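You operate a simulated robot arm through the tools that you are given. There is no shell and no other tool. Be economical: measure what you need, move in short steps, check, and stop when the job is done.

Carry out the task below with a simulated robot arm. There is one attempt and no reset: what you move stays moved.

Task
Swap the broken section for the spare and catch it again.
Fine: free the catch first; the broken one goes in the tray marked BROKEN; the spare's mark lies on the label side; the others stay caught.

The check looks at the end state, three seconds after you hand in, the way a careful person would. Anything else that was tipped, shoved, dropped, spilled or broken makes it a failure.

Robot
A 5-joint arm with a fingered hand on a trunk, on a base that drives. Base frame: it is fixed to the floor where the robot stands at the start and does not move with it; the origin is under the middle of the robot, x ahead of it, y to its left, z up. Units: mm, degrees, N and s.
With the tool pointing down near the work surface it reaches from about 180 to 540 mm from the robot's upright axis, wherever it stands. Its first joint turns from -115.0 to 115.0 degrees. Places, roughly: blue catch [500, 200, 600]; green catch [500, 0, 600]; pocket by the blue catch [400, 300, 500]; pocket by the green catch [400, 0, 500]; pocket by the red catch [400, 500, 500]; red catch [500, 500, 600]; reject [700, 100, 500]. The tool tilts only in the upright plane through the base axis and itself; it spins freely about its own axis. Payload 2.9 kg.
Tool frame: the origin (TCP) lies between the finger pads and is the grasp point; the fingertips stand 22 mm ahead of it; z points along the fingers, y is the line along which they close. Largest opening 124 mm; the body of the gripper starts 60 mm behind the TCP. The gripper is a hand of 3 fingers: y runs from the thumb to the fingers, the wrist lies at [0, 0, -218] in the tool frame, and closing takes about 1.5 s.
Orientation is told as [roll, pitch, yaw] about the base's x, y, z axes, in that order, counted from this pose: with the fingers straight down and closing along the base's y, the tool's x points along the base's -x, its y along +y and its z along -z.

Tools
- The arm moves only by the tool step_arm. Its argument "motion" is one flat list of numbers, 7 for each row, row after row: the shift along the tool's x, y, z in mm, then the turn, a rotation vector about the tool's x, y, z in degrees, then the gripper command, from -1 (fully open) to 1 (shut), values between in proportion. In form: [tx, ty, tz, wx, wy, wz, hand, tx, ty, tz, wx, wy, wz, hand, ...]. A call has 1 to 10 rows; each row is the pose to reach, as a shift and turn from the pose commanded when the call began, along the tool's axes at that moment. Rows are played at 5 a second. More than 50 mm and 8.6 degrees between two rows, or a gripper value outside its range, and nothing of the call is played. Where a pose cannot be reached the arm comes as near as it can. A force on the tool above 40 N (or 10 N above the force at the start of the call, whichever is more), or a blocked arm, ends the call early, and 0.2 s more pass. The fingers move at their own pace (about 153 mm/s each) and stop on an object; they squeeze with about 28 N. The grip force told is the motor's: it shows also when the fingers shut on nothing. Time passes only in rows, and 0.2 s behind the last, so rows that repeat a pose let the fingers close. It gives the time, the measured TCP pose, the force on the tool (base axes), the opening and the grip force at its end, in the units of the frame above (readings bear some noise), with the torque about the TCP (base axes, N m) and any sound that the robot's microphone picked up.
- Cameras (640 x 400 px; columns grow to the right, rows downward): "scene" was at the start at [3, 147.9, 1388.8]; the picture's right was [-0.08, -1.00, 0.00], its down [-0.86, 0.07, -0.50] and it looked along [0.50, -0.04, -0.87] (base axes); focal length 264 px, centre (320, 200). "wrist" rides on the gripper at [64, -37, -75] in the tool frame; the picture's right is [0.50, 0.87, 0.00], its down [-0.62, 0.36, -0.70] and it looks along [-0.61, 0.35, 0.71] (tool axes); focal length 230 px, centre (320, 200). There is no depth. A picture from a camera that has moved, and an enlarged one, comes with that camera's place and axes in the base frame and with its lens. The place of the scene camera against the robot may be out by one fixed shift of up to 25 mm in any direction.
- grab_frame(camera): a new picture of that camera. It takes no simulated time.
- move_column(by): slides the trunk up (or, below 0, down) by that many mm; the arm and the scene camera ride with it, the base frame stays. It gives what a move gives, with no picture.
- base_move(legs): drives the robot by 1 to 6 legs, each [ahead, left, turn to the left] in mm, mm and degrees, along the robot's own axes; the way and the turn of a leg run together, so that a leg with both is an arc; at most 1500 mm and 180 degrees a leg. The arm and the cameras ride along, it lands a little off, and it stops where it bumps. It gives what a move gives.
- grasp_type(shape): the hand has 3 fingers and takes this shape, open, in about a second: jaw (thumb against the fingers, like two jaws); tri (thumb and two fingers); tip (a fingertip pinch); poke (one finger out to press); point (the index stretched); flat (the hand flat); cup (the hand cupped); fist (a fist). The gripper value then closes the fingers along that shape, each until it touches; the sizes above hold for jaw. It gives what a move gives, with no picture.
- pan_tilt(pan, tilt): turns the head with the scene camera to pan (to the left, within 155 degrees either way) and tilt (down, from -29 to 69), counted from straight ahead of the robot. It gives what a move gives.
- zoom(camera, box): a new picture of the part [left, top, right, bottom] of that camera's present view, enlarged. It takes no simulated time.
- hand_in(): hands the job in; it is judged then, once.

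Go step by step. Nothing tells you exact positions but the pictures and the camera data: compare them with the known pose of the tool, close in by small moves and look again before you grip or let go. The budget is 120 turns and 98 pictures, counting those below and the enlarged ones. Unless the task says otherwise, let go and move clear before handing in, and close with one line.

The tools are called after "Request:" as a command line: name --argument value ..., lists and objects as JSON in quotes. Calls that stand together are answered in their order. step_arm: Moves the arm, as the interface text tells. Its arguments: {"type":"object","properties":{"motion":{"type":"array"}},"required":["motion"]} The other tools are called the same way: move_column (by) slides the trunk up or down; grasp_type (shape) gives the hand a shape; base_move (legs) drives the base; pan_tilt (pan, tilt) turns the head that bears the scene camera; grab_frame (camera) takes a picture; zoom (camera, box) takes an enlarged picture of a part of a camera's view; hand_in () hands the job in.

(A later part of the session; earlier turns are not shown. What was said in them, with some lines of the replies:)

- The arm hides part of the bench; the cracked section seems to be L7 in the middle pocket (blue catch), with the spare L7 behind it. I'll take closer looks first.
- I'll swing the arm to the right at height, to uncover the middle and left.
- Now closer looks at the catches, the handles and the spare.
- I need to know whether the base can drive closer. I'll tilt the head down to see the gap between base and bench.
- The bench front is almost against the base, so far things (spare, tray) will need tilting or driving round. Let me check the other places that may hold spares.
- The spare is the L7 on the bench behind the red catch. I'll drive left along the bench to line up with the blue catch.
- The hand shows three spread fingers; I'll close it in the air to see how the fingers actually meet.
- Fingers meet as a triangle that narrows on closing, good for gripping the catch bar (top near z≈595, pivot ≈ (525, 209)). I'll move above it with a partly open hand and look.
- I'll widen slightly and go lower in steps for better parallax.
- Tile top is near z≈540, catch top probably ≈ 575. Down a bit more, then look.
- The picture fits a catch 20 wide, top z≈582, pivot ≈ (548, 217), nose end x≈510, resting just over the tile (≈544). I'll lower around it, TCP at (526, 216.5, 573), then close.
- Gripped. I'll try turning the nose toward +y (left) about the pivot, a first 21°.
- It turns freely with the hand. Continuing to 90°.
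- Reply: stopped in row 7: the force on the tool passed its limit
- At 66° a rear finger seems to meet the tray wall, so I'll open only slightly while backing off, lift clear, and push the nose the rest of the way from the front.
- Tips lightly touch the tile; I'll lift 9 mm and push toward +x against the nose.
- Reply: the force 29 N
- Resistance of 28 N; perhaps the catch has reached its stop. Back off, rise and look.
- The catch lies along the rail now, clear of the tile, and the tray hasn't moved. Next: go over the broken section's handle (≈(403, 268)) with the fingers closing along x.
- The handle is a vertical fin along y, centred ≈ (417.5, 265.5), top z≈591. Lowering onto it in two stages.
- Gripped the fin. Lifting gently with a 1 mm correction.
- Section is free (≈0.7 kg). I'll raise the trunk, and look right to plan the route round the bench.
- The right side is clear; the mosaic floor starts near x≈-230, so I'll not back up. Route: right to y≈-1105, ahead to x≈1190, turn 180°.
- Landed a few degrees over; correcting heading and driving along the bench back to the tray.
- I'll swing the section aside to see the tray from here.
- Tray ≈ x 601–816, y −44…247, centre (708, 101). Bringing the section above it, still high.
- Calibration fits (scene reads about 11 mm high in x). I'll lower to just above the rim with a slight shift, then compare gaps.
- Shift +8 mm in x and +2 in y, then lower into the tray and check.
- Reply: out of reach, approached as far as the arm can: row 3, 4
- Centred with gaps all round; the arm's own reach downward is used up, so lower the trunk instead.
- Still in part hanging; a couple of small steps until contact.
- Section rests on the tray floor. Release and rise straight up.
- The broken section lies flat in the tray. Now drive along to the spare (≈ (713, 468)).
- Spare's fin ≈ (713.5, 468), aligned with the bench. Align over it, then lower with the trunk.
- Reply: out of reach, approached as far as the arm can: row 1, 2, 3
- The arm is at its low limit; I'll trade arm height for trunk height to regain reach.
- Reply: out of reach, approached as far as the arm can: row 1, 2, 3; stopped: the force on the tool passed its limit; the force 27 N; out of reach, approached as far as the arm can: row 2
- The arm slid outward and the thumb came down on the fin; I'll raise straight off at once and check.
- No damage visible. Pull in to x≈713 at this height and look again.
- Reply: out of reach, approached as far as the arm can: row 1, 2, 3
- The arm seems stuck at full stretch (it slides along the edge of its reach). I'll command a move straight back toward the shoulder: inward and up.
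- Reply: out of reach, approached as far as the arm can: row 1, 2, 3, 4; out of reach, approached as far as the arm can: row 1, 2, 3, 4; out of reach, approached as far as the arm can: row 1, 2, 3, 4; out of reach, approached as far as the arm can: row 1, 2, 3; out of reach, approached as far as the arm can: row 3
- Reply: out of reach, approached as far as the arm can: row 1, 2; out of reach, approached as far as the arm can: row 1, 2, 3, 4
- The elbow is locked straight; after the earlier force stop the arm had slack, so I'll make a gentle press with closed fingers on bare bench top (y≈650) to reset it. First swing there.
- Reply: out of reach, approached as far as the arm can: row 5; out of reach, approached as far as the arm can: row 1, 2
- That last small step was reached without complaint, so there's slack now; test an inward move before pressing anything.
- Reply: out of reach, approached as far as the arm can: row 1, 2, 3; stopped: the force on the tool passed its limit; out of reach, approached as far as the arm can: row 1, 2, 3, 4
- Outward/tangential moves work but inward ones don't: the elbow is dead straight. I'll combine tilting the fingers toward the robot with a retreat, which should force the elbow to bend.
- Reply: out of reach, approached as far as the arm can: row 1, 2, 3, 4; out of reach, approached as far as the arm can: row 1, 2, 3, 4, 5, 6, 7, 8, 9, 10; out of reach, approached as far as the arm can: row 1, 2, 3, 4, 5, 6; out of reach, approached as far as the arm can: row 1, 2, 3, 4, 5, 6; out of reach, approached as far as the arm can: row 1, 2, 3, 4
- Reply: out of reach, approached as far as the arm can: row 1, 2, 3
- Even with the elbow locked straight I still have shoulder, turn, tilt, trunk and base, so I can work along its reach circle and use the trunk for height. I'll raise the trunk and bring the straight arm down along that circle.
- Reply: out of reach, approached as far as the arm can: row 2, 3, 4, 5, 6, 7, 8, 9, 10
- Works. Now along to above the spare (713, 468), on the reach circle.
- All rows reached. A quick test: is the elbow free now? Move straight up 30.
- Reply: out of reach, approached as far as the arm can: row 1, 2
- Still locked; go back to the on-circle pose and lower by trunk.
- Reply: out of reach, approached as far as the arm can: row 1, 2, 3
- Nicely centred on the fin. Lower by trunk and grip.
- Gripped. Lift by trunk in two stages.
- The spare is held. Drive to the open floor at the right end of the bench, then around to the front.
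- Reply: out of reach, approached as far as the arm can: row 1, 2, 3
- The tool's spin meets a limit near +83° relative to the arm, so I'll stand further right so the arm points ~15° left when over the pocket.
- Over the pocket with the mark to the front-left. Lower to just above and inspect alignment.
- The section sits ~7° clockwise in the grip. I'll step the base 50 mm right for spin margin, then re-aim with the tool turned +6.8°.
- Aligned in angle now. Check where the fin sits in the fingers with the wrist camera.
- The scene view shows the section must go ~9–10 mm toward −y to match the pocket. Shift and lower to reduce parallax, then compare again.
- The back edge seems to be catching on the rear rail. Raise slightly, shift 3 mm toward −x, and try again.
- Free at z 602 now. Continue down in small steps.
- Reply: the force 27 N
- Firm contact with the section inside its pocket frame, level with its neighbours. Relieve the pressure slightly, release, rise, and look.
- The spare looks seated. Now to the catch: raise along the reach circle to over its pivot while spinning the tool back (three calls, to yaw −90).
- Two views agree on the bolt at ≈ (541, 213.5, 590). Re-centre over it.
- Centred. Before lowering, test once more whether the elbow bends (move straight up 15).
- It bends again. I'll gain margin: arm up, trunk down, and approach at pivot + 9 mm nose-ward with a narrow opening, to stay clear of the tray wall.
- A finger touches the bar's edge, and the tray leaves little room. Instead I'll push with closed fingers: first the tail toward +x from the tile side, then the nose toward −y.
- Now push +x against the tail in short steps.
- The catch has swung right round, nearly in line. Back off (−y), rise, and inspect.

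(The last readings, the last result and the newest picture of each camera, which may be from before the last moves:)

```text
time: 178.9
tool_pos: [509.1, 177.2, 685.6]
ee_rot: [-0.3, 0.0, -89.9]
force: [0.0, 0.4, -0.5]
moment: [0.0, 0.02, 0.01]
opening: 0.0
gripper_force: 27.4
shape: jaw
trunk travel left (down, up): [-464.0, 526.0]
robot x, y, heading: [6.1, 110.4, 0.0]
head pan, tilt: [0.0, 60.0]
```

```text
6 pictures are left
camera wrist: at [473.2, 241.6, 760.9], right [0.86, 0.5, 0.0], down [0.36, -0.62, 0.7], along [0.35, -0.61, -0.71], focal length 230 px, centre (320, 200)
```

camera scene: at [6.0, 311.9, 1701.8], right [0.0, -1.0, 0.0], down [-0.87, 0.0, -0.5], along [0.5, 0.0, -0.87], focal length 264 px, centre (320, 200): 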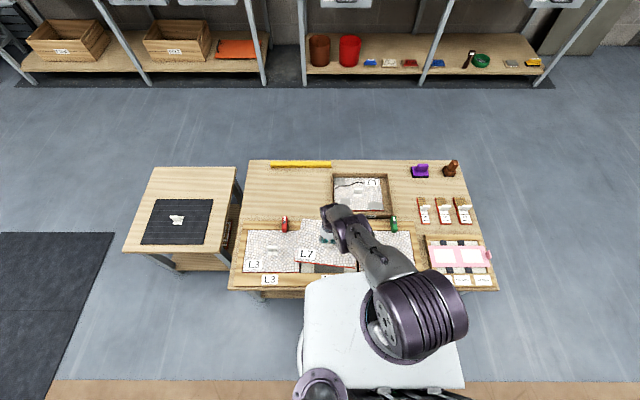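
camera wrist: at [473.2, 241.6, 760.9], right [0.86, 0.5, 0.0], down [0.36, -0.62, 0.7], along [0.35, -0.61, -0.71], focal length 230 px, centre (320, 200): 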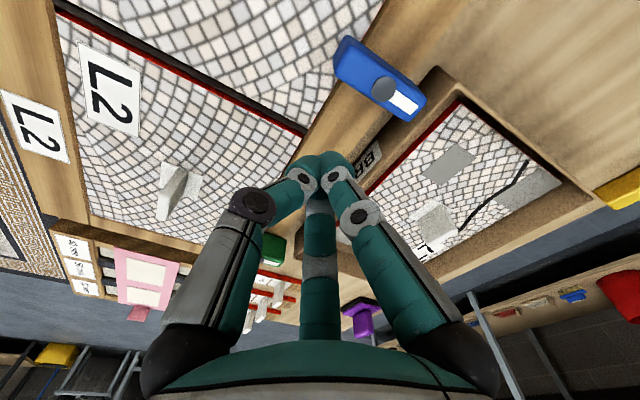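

Looks in line. Swing the arm clear to the right and check the whole bench from the scene camera.

Request:
step_arm --motion '[-40, -20, -15, 0, 0, 0, 0.5, -80, -40, -30, 0, 0, 0, 0.2, -120, -60, -45, 0, 0, 0, 0, -160, -80, -60, 0, 0, 0, 0, -200, -100, -60, 0, 0, 0, 0, -240, -120, -60, 0, 0, 0, 0, -280, -140, -60, 0, 0, 0, 0]'

Request:
zoom --camera "scene" --box '[200, 130, 400, 270]'

```text
time: 180.5
tool_pos: [369.7, -104.6, 745.8]
ee_rot: [-0.1, 0.1, -89.8]
force: [-0.6, 1.7, -0.2]
moment: [0.01, -0.01, -0.01]
opening: 61.4
gripper_force: 0.1
shape: jaw
trunk travel left (down, up): [-464.0, 526.0]
robot x, y, heading: [1.6, 109.4, 0.1]
head pan, tilt: [0.0, 60.0]
```

```text
2.86 times, centred on (300, 200) of scene
camera zoom: at [4.4, 262.1, 1327.9], right [0.0, -1.0, 0.0], down [-0.87, 0.0, -0.5], along [0.5, 0.0, -0.87], focal length 756 px, centre (377, 200)
```

zoom: 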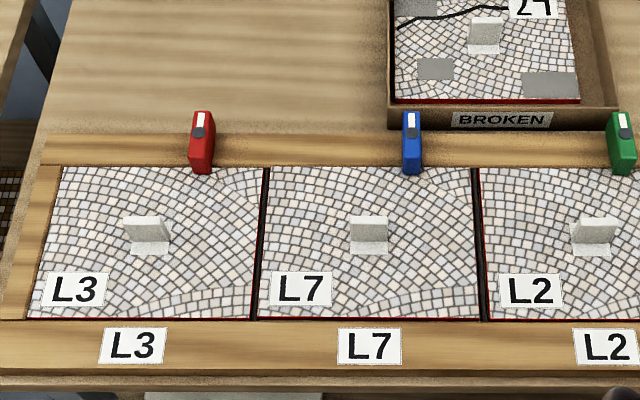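

Request:
zoom --camera "scene" --box '[275, 155, 355, 205]'

Request:
grab_frame --camera "scene"

```text
8.00 times, centred on (315, 180) of scene
camera zoom: at [4.4, 262.1, 1327.9], right [0.0, -1.0, 0.0], down [-0.87, 0.0, -0.5], along [0.5, 0.0, -0.87], focal length 2116 px, centre (360, 360)
```

zoom: 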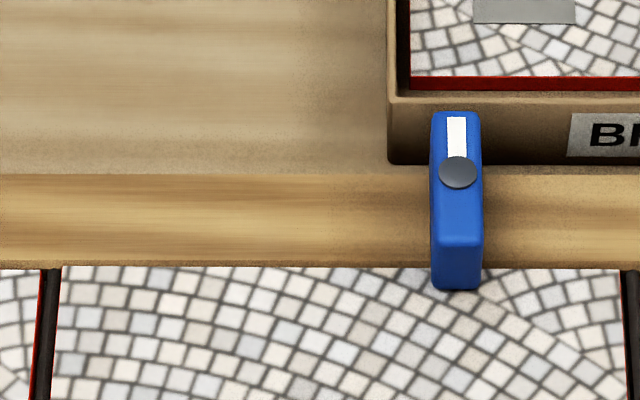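

```text
3 pictures are left
camera scene: at [4.4, 262.1, 1327.9], right [0.0, -1.0, 0.0], down [-0.87, 0.0, -0.5], along [0.5, 0.0, -0.87], focal length 264 px, centre (320, 200)
```

scene: 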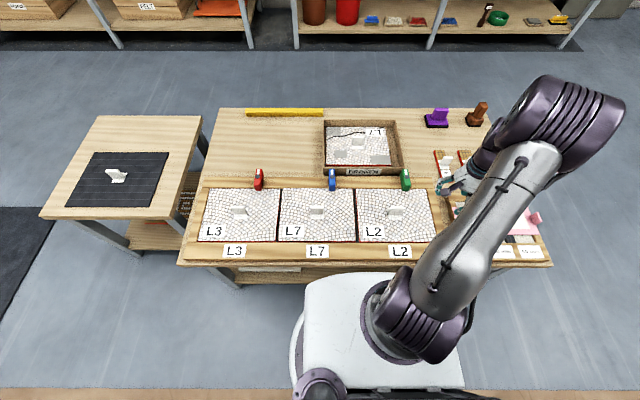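

The spare L7 sits flush in its pocket with its mark on the label side. The blue catch is back over its edge, the red and green catches are untouched, and the broken section lies in the BROKEN tray. The hand is open and clear, so I'm handing in.

Request:
hand_in

```text
The job is handed in.
```

I swapped the broken L7 for the spare and closed its catch again. The broken section is in the BROKEN tray, and I handed the job in with the hand open and clear.
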